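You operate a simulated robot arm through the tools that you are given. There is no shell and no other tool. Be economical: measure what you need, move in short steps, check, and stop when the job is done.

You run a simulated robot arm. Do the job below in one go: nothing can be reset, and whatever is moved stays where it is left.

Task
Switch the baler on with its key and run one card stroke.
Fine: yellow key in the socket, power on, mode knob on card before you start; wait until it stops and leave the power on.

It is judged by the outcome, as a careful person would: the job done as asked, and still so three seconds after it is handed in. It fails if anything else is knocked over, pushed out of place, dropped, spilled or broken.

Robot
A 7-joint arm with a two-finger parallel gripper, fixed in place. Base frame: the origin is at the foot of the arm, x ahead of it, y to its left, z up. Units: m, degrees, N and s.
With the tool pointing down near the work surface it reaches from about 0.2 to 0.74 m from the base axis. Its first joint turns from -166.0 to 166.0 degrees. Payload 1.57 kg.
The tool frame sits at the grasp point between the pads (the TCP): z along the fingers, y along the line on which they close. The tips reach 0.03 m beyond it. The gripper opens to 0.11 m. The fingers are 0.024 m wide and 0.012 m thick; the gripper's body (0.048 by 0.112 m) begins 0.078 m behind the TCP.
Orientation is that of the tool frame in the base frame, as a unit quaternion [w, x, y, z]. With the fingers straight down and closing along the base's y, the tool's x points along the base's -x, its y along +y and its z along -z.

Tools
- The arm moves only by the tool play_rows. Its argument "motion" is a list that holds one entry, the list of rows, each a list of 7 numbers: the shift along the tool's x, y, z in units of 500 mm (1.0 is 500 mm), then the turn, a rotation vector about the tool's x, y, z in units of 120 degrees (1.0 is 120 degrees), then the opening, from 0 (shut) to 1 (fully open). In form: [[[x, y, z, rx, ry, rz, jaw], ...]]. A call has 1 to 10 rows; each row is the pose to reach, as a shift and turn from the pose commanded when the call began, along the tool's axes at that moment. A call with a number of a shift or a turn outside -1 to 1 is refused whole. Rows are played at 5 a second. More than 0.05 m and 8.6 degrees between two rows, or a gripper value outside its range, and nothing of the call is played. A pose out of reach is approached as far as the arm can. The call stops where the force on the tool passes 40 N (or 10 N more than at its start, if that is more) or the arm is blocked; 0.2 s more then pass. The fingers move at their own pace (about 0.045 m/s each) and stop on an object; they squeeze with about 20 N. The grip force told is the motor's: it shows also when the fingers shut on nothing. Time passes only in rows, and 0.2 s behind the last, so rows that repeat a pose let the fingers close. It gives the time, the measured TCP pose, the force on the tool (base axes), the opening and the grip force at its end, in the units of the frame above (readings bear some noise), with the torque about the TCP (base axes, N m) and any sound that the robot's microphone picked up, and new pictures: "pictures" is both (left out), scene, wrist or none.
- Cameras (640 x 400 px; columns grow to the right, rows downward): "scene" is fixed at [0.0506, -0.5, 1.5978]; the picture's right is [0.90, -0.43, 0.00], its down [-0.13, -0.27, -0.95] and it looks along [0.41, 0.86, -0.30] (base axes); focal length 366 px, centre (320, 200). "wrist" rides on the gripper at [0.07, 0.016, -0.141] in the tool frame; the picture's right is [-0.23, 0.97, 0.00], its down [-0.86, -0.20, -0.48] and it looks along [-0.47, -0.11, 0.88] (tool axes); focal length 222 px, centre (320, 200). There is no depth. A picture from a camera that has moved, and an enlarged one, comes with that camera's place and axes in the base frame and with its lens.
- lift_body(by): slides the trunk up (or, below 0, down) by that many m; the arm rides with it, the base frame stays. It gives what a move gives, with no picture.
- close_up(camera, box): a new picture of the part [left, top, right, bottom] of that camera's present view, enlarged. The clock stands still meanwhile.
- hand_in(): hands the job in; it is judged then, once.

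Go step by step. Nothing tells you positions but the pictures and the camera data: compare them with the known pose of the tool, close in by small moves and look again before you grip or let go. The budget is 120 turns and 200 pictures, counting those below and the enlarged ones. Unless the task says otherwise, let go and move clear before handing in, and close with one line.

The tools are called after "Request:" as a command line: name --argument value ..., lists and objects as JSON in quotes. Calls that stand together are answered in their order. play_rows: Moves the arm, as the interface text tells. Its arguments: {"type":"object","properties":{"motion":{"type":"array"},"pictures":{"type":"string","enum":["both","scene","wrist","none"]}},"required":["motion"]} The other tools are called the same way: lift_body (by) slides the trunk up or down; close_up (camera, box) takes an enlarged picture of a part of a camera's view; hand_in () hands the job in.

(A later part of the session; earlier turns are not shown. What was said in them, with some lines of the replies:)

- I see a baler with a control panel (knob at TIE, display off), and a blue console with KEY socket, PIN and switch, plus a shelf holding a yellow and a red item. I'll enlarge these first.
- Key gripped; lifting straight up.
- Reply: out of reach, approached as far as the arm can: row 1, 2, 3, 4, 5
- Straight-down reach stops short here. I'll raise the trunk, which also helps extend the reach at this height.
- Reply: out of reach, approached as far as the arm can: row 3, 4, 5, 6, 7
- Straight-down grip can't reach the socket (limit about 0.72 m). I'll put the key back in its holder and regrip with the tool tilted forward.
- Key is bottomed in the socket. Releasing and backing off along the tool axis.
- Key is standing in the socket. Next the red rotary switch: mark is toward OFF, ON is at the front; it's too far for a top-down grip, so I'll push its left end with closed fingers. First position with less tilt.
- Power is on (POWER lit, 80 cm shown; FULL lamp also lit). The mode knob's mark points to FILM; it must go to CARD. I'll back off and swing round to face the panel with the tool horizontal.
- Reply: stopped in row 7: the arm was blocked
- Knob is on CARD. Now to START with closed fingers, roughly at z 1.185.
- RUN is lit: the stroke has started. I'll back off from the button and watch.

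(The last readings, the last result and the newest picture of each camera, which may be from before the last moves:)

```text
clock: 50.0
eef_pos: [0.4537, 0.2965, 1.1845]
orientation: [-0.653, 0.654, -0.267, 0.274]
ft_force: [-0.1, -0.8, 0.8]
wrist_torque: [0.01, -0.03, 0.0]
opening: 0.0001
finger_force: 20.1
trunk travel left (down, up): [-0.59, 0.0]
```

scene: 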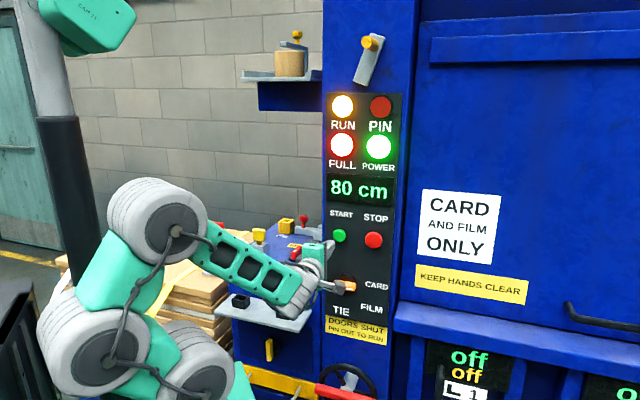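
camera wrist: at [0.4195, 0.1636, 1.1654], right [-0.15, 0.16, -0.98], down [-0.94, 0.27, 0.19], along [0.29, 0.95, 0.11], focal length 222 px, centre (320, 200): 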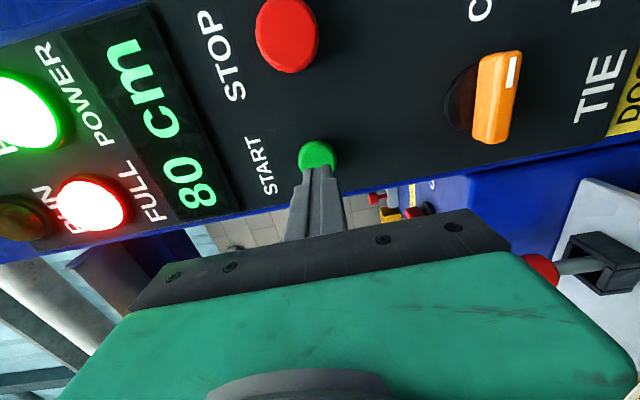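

Still running; I'll keep waiting.

Request:
play_rows --motion '[[[0, 0, 0, 0, 0, 0, 0], [0, 0, 0, 0, 0, 0, 0], [0, 0, 0, 0, 0, 0, 0], [0, 0, 0, 0, 0, 0, 0], [0, 0, 0, 0, 0, 0, 0], [0, 0, 0, 0, 0, 0, 0], [0, 0, 0, 0, 0, 0, 0], [0, 0, 0, 0, 0, 0, 0], [0, 0, 0, 0, 0, 0, 0], [0, 0, 0, 0, 0, 0, 0]]]' --pictures "none"

Request:
play_rows --motion '[[[0, 0, 0, 0, 0, 0, 0], [0, 0, 0, 0, 0, 0, 0], [0, 0, 0, 0, 0, 0, 0], [0, 0, 0, 0, 0, 0, 0], [0, 0, 0, 0, 0, 0, 0], [0, 0, 0, 0, 0, 0, 0], [0, 0, 0, 0, 0, 0, 0], [0, 0, 0, 0, 0, 0, 0], [0, 0, 0, 0, 0, 0, 0], [0, 0, 0, 0, 0, 0, 0]]]' --pictures "scene"

Request:
play_rows --motion '[[[0, 0, 0, 0, 0, 0, 0], [0, 0, 0, 0, 0, 0, 0], [0, 0, 0, 0, 0, 0, 0], [0, 0, 0, 0, 0, 0, 0], [0, 0, 0, 0, 0, 0, 0], [0, 0, 0, 0, 0, 0, 0], [0, 0, 0, 0, 0, 0, 0], [0, 0, 0, 0, 0, 0, 0], [0, 0, 0, 0, 0, 0, 0], [0, 0, 0, 0, 0, 0, 0]]]' --pictures "none"

Request:
play_rows --motion '[[[0, 0, 0, 0, 0, 0, 0], [0, 0, 0, 0, 0, 0, 0], [0, 0, 0, 0, 0, 0, 0], [0, 0, 0, 0, 0, 0, 0], [0, 0, 0, 0, 0, 0, 0], [0, 0, 0, 0, 0, 0, 0], [0, 0, 0, 0, 0, 0, 0], [0, 0, 0, 0, 0, 0, 0], [0, 0, 0, 0, 0, 0, 0], [0, 0, 0, 0, 0, 0, 0]]]' --pictures "scene"

```text
clock: 52.2
eef_pos: [0.4544, 0.2972, 1.1845]
orientation: [-0.652, 0.654, -0.268, 0.274]
ft_force: [0.4, -0.2, -0.6]
wrist_torque: [0.0, 0.02, -0.01]
opening: 0.0
finger_force: 19.8
trunk travel left (down, up): [-0.59, 0.0]
```

```text
clock: 54.4
eef_pos: [0.4528, 0.2971, 1.1837]
orientation: [0.653, -0.653, 0.267, -0.274]
ft_force: [-0.1, -0.3, -0.6]
wrist_torque: [0.03, -0.02, 0.06]
opening: 0.0
finger_force: 20.0
trunk travel left (down, up): [-0.59, 0.0]
```

scene: 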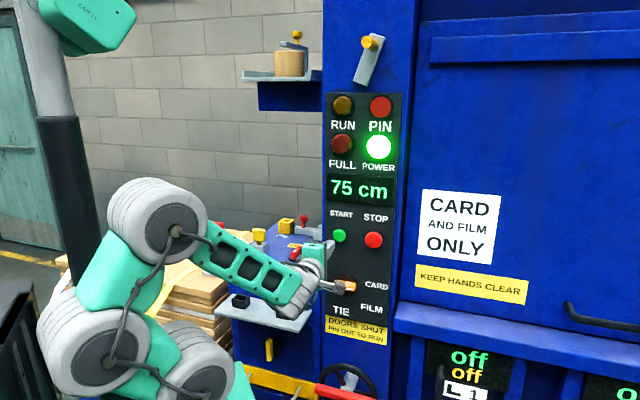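

```text
clock: 56.6
eef_pos: [0.4527, 0.2966, 1.1847]
orientation: [-0.653, 0.653, -0.268, 0.275]
ft_force: [-0.3, -0.2, 0.6]
wrist_torque: [0.03, 0.01, -0.02]
opening: 0.0
finger_force: 19.8
trunk travel left (down, up): [-0.59, 0.0]
```

```text
clock: 58.8
eef_pos: [0.4533, 0.2979, 1.1843]
orientation: [0.653, -0.652, 0.268, -0.275]
ft_force: [0.3, 0.1, 0.7]
wrist_torque: [0.01, 0.02, -0.01]
opening: 0.0
finger_force: 19.9
trunk travel left (down, up): [-0.59, 0.0]
```

scene: 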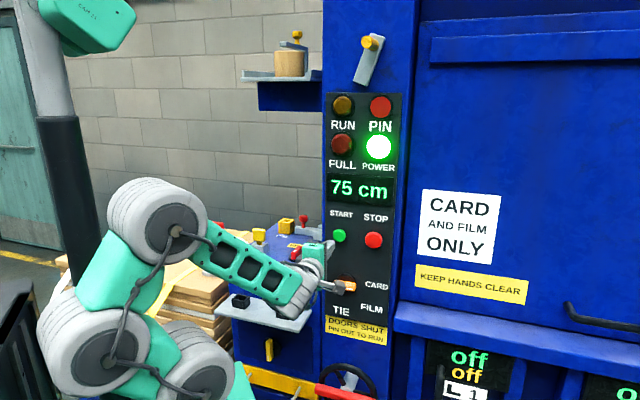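

The stroke has finished: RUN off, 75 cm, POWER still lit. I'll back a little further off and check the key and knob.

Request:
play_rows --motion '[[[0, -0.04, -0.03, 0, 0, 0, 0.2], [0, -0.08, -0.06, 0, 0, 0, 0.4]]]' --pictures "wrist"

Request:
close_up --camera "scene" --box '[215, 190, 407, 310]'

```text
clock: 59.4
eef_pos: [0.4295, 0.278, 1.2147]
orientation: [-0.646, 0.662, -0.275, 0.262]
ft_force: [0.1, -0.8, 0.3]
wrist_torque: [-0.01, 0.02, 0.0]
opening: 0.044
finger_force: 0.3
trunk travel left (down, up): [-0.59, 0.0]
camera wrist: at [0.3791, 0.1277, 1.1997], right [-0.19, 0.15, -0.97], down [-0.94, 0.26, 0.22], along [0.29, 0.95, 0.09], focal length 222 px, centre (320, 200)
```

wrist: 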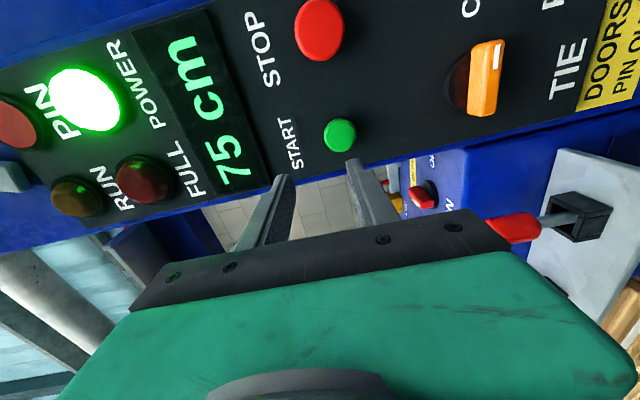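

```text
3.33 times, centred on (311, 250) of scene
camera zoom: at [0.0506, -0.5, 1.5978], right [0.9, -0.43, 0.0], down [-0.13, -0.27, -0.95], along [0.41, 0.86, -0.3], focal length 1222 px, centre (350, 33)
```

zoom: 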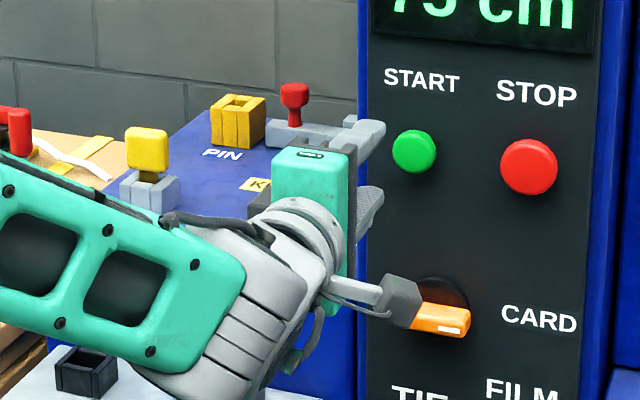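

Request:
hand_in

```text
The job is handed in.
```

The baler ran one card stroke: the yellow key is in its socket, the mode knob was on CARD before the start, and RUN has gone out with the power left on. The display went from 80 cm to 75 cm, and the FULL lamp, which came on with the power, has gone out.
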